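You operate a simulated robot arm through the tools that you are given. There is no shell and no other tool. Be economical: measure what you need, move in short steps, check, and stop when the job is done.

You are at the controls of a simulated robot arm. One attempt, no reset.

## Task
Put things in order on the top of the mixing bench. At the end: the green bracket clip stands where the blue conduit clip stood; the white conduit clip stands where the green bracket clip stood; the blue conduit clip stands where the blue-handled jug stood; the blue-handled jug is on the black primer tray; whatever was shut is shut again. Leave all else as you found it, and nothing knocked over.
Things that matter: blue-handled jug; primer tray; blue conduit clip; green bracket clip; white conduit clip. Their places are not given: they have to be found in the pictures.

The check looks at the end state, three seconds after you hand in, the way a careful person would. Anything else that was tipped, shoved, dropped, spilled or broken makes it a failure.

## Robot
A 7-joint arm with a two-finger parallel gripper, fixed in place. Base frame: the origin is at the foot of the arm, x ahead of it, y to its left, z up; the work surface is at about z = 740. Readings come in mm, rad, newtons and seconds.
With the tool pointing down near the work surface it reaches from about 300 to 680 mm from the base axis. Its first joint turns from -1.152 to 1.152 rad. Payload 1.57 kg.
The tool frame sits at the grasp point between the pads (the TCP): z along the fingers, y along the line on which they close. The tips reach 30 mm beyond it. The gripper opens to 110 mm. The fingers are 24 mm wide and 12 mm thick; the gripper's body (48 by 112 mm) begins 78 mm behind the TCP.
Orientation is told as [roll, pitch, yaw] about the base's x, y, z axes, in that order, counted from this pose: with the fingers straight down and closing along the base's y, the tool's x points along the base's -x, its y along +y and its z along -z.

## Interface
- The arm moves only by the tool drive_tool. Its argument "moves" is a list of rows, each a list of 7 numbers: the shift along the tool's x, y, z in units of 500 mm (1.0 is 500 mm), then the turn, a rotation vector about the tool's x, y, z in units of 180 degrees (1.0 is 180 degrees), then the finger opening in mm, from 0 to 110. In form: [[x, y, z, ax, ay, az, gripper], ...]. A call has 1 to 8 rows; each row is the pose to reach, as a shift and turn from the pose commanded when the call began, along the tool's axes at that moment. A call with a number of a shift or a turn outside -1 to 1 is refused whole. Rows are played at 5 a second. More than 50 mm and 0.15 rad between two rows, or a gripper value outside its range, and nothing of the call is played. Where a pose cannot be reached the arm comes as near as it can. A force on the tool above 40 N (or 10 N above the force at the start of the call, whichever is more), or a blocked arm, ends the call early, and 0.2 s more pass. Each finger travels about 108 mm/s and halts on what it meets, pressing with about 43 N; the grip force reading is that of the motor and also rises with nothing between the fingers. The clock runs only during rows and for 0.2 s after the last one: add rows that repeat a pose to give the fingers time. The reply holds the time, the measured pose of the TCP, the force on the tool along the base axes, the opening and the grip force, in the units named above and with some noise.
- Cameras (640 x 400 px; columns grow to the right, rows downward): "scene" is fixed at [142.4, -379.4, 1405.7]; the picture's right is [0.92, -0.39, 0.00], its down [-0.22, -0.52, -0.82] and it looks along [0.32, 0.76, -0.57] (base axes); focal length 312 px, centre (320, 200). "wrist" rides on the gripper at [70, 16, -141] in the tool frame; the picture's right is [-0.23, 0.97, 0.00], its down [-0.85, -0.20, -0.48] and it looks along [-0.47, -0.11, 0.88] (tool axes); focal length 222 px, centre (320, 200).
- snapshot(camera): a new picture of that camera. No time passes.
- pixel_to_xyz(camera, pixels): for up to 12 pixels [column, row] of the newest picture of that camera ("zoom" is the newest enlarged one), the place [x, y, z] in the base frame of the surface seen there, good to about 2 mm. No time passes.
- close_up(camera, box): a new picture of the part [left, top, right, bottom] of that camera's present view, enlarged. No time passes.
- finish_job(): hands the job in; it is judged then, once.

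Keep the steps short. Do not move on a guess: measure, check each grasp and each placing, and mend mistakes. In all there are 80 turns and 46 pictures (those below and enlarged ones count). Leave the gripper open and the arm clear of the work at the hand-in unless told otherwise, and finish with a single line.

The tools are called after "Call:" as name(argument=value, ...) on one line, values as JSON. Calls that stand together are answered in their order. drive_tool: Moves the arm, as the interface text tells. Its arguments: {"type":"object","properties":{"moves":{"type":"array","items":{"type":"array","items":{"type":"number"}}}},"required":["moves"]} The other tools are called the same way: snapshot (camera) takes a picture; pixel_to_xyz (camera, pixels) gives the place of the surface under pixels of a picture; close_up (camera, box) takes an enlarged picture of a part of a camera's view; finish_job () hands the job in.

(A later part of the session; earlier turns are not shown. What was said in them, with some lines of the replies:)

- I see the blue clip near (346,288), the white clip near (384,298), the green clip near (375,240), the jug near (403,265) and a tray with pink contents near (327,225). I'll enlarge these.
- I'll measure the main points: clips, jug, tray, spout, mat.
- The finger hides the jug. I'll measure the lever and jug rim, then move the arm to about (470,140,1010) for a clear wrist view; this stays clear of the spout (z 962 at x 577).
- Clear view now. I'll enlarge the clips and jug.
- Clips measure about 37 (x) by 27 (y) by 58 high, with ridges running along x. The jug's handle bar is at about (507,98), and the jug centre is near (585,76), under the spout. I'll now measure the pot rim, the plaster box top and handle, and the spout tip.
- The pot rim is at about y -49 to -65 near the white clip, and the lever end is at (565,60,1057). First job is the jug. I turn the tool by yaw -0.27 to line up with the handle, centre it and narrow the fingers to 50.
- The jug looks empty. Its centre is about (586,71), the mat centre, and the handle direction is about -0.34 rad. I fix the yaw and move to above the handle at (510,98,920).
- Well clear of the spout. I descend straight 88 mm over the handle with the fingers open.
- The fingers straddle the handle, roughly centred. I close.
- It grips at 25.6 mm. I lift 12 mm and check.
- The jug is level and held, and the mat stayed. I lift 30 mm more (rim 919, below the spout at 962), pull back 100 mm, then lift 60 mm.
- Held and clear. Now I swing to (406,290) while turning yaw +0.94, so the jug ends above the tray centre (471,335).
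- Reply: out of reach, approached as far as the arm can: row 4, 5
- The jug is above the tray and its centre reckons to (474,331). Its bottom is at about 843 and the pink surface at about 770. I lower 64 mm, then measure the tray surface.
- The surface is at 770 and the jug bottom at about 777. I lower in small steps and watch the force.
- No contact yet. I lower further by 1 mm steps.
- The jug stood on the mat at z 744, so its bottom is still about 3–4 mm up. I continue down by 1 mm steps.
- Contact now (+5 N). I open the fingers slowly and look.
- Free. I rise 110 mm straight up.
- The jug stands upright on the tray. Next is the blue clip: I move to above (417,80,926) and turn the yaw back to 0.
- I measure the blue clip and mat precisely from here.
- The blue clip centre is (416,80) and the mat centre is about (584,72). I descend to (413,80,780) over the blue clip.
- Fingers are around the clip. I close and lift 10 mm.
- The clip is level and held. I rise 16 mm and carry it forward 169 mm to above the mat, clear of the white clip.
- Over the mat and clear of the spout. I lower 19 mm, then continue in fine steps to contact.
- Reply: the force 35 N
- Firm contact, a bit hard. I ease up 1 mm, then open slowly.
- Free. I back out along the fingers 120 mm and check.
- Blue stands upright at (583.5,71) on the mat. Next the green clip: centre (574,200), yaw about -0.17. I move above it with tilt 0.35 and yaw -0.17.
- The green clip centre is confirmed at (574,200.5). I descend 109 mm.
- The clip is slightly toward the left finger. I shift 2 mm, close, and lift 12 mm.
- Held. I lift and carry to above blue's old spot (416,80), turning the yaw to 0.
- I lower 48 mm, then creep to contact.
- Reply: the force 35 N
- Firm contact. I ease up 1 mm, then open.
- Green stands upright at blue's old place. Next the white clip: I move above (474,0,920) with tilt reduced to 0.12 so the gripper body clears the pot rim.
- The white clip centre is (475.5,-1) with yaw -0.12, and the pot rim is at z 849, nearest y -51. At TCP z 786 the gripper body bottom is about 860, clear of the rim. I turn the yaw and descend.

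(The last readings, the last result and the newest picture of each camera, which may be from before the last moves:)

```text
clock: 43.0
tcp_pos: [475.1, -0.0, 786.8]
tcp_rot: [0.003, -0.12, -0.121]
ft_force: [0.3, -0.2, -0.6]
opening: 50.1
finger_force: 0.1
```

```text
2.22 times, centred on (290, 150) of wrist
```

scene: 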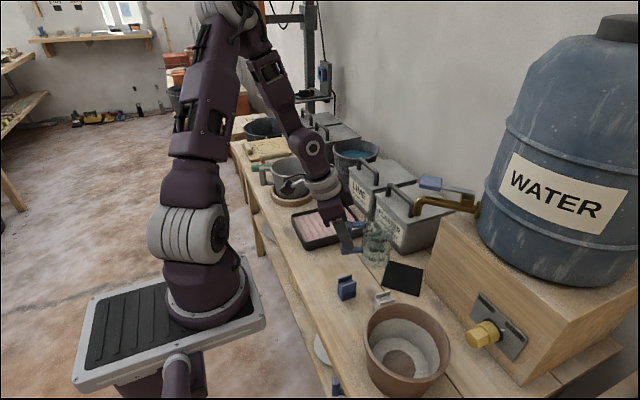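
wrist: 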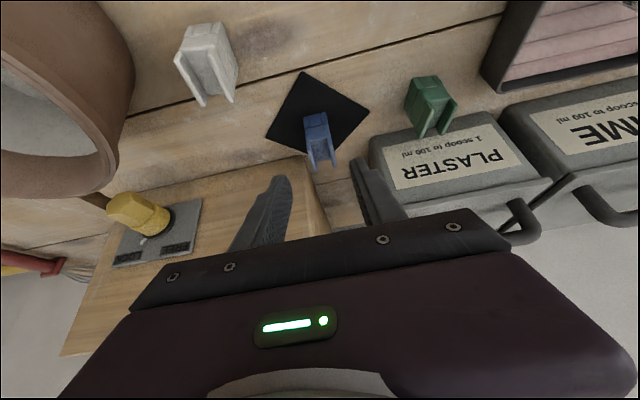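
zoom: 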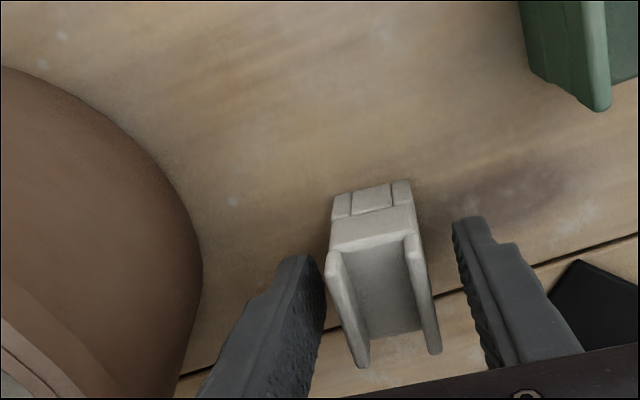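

The clip sits between the fingers. I close and lift 12 mm.

Call:
drive_tool(moves=[[0, -0.003, 0, 0, 0, 0, 48], [0, -0.003, 0, 0, 0, 0, 34], [0, -0.003, 0, 0, 0, 0, 22], [0, -0.003, 0, 0, 0, 0, 12], [0, -0.003, 0, 0, 0, 0, 12], [0, -0.003, 0, 0, 0, 0, 12], [-0.0029, -0.003, -0.0238, 0, 0, 0, 12], [-0.0029, -0.003, -0.0238, 0, 0, 0, 12]])

Call:
close_up(camera="scene", box=[340, 220, 460, 320])

```text
clock: 44.8
tcp_pos: [474.4, -1.6, 798.8]
tcp_rot: [0.002, -0.118, -0.12]
ft_force: [-0.3, 0.3, -0.3]
opening: 28.4
finger_force: 38.1
```

```text
4.00 times, centred on (400, 270) of scene
```

zoom: 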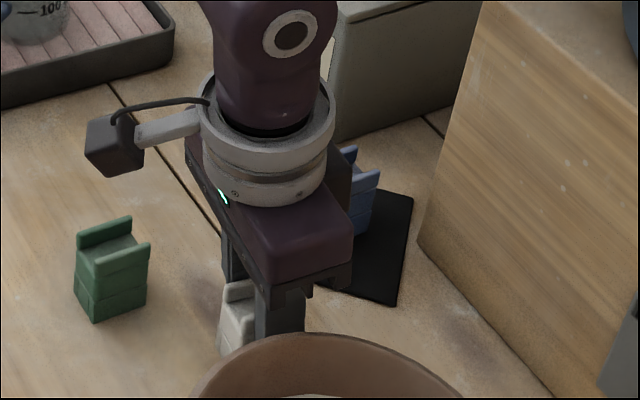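

Held. I lift, pass between green and blue at x about 470, then go to above green's old spot (572,200,855).

Call:
drive_tool(moves=[[-0.0073, 0, -0.0606, 0, 0, 0, 12], [-0.0146, 0, -0.1211, 0, 0, 0, 12], [-0.002, 0.0835, -0.1227, 0, 0, 0, 12], [0.0107, 0.1669, -0.1242, 0, 0, 0, 12], [0.0234, 0.2504, -0.1258, 0, 0, 0, 12], [-0.0373, 0.3082, -0.1151, 0, 0, 0, 12], [-0.0979, 0.366, -0.1044, 0, 0, 0, 12], [-0.1586, 0.4238, -0.0937, 0, 0, 0, 12]])

Call:
drive_tool(moves=[[0, 0, 0, 0.0019, 0, 0.0158, 12], [0, 0, 0, 0.0019, 0, 0.0158, 12]])

Call:
snapshot(camera="scene")

```text
clock: 46.6
tcp_pos: [574.9, 201.0, 856.4]
tcp_rot: [-0.001, -0.12, -0.121]
ft_force: [0.4, 0.1, 0.4]
opening: 28.1
finger_force: 38.7
```

```text
clock: 47.2
tcp_pos: [572.8, 200.8, 855.9]
tcp_rot: [0.001, -0.119, -0.17]
ft_force: [0.0, -0.1, 0.1]
opening: 28.2
finger_force: 39.0
```

```text
12 pictures are left
```

scene: 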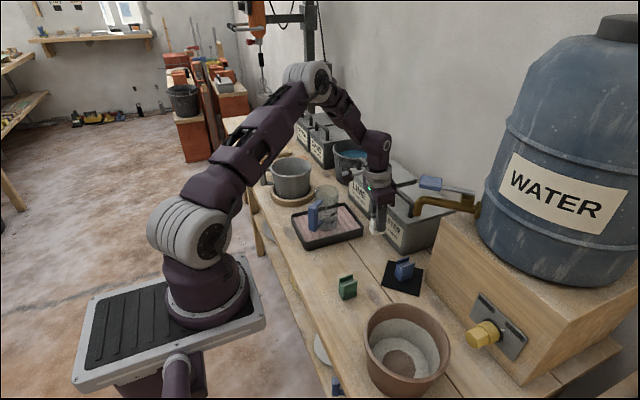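

Above the spot, with the hand in front of the plaster box. I lower 67 mm.

Call:
drive_tool(moves=[[0.0054, 0, 0.0443, 0, 0, 0, 12], [0.0107, 0, 0.0887, 0, 0, 0, 12], [0.0161, 0, 0.133, 0, 0, 0, 12], [0.0161, 0, 0.133, 0, 0, 0, 12]])

Call:
drive_tool(moves=[[0.0002, 0, 0.001, 0, 0, 0, 12], [0.0003, 0, 0.002, 0, 0, 0, 12], [0.0003, 0, 0.002, 0, 0, 0, 12]])

```text
clock: 48.2
tcp_pos: [572.0, 199.6, 787.6]
tcp_rot: [0.001, -0.12, -0.168]
ft_force: [0.8, -0.3, 0.1]
opening: 28.7
finger_force: 38.3
```

```text
clock: 49.0
tcp_pos: [572.8, 200.7, 786.7]
tcp_rot: [0.002, -0.119, -0.171]
ft_force: [0.1, 0.8, -1.0]
opening: 28.4
finger_force: 38.6
```

No contact yet. I creep down a little more.

Call:
drive_tool(moves=[[0.0001, 0, 0.001, 0, 0, 0, 12], [0.0002, 0, 0.002, 0, 0, 0, 12], [0.0002, 0, 0.002, 0, 0, 0, 12]])

```text
clock: 49.8
tcp_pos: [572.1, 200.8, 787.0]
tcp_rot: [-0.001, -0.121, -0.172]
ft_force: [0.4, -0.7, 11.4]
opening: 28.4
finger_force: 38.6
```

Gentle contact (11 N). I open, then rise straight up 150 mm.

Call:
drive_tool(moves=[[0, 0, 0, 0, 0, 0, 30], [0, 0, 0, 0, 0, 0, 36], [0, 0, 0, 0, 0, 0, 46], [0, 0, 0, 0, 0, 0, 50], [0, 0, 0, 0, 0, 0, 50]])

Call:
drive_tool(moves=[[-0.009, 0, -0.0745, 0, 0, 0, 50], [-0.018, 0, -0.149, 0, 0, 0, 50], [-0.027, 0, -0.2234, 0, 0, 0, 50], [-0.036, 0, -0.2979, 0, 0, 0, 50], [0.034, 0, -0.31, 0, 0, 0, 50], [0.114, 0, -0.32, 0, 0, 0, 50], [0.194, 0, -0.33, 0, 0, 0, 50], [0.194, 0, -0.33, 0, 0, 0, 50]])

Call:
snapshot(camera="scene")

Call:
snapshot(camera="wrist")

```text
clock: 51.0
tcp_pos: [570.2, 200.6, 786.3]
tcp_rot: [0.002, -0.117, -0.17]
ft_force: [0.2, -0.7, -0.2]
opening: 50.1
finger_force: 0.1
```

```text
clock: 52.8
tcp_pos: [456.1, 221.2, 937.7]
tcp_rot: [0.001, -0.119, -0.171]
ft_force: [-0.7, -0.1, 0.5]
opening: 49.9
finger_force: 0.0
```

```text
11 pictures are left
```

scene: 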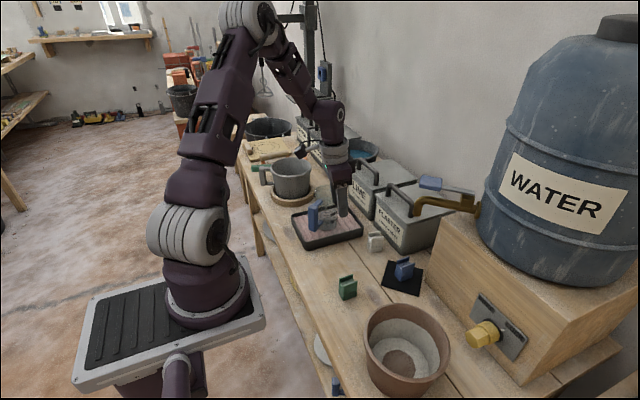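

```text
10 pictures are left
```

wrist: 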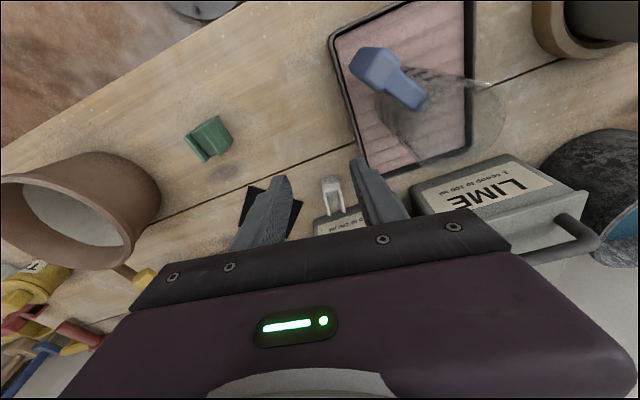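

All four look placed. I raise the arm 90 mm clear, open fully and take a closing look.

Call:
drive_tool(moves=[[-0.0108, 0, -0.0894, 0, 0, 0, 50], [-0.0216, 0, -0.1787, 0, 0, 0, 70], [-0.0216, 0, -0.1787, 0, 0, 0, 110], [-0.0216, 0, -0.1787, 0, 0, 0, 110], [-0.0216, 0, -0.1787, 0, 0, 0, 110]])

Call:
close_up(camera="scene", box=[270, 170, 450, 310])

Call:
pixel_to_xyz(camera="scene", pixels=[[347, 280], [377, 234], [375, 246], [404, 262], [315, 215]])

```text
clock: 54.0
tcp_pos: [457.4, 220.7, 1026.2]
tcp_rot: [0.002, -0.119, -0.171]
ft_force: [0.1, 0.0, 0.2]
opening: 110.1
finger_force: 0.0
```

```text
2.86 times, centred on (360, 240) of scene
```

zoom: 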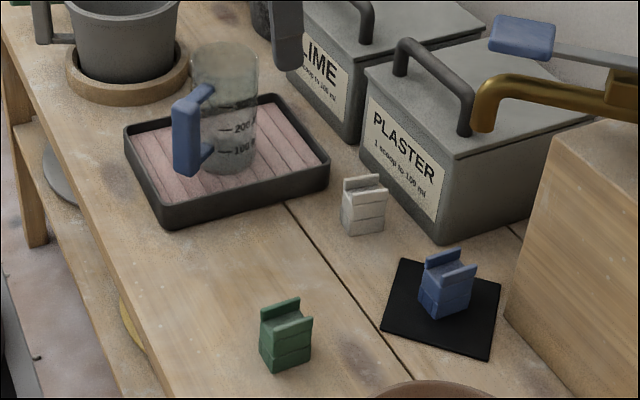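

```text
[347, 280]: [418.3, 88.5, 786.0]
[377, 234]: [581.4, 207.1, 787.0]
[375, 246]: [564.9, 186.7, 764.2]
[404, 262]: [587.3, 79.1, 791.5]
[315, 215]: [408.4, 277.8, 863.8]
```

Everything stands upright in its required place: green, white and blue clips moved on, the jug on the tray, the tap and boxes untouched. The gripper is open and clear, so I hand in.

Call:
finish_job()

```text
The job is handed in.
```

Job handed in: the jug is on the primer tray, the blue clip is where the jug stood, the green clip is where blue stood, the white clip is where green stood, and nothing that was shut was opened.
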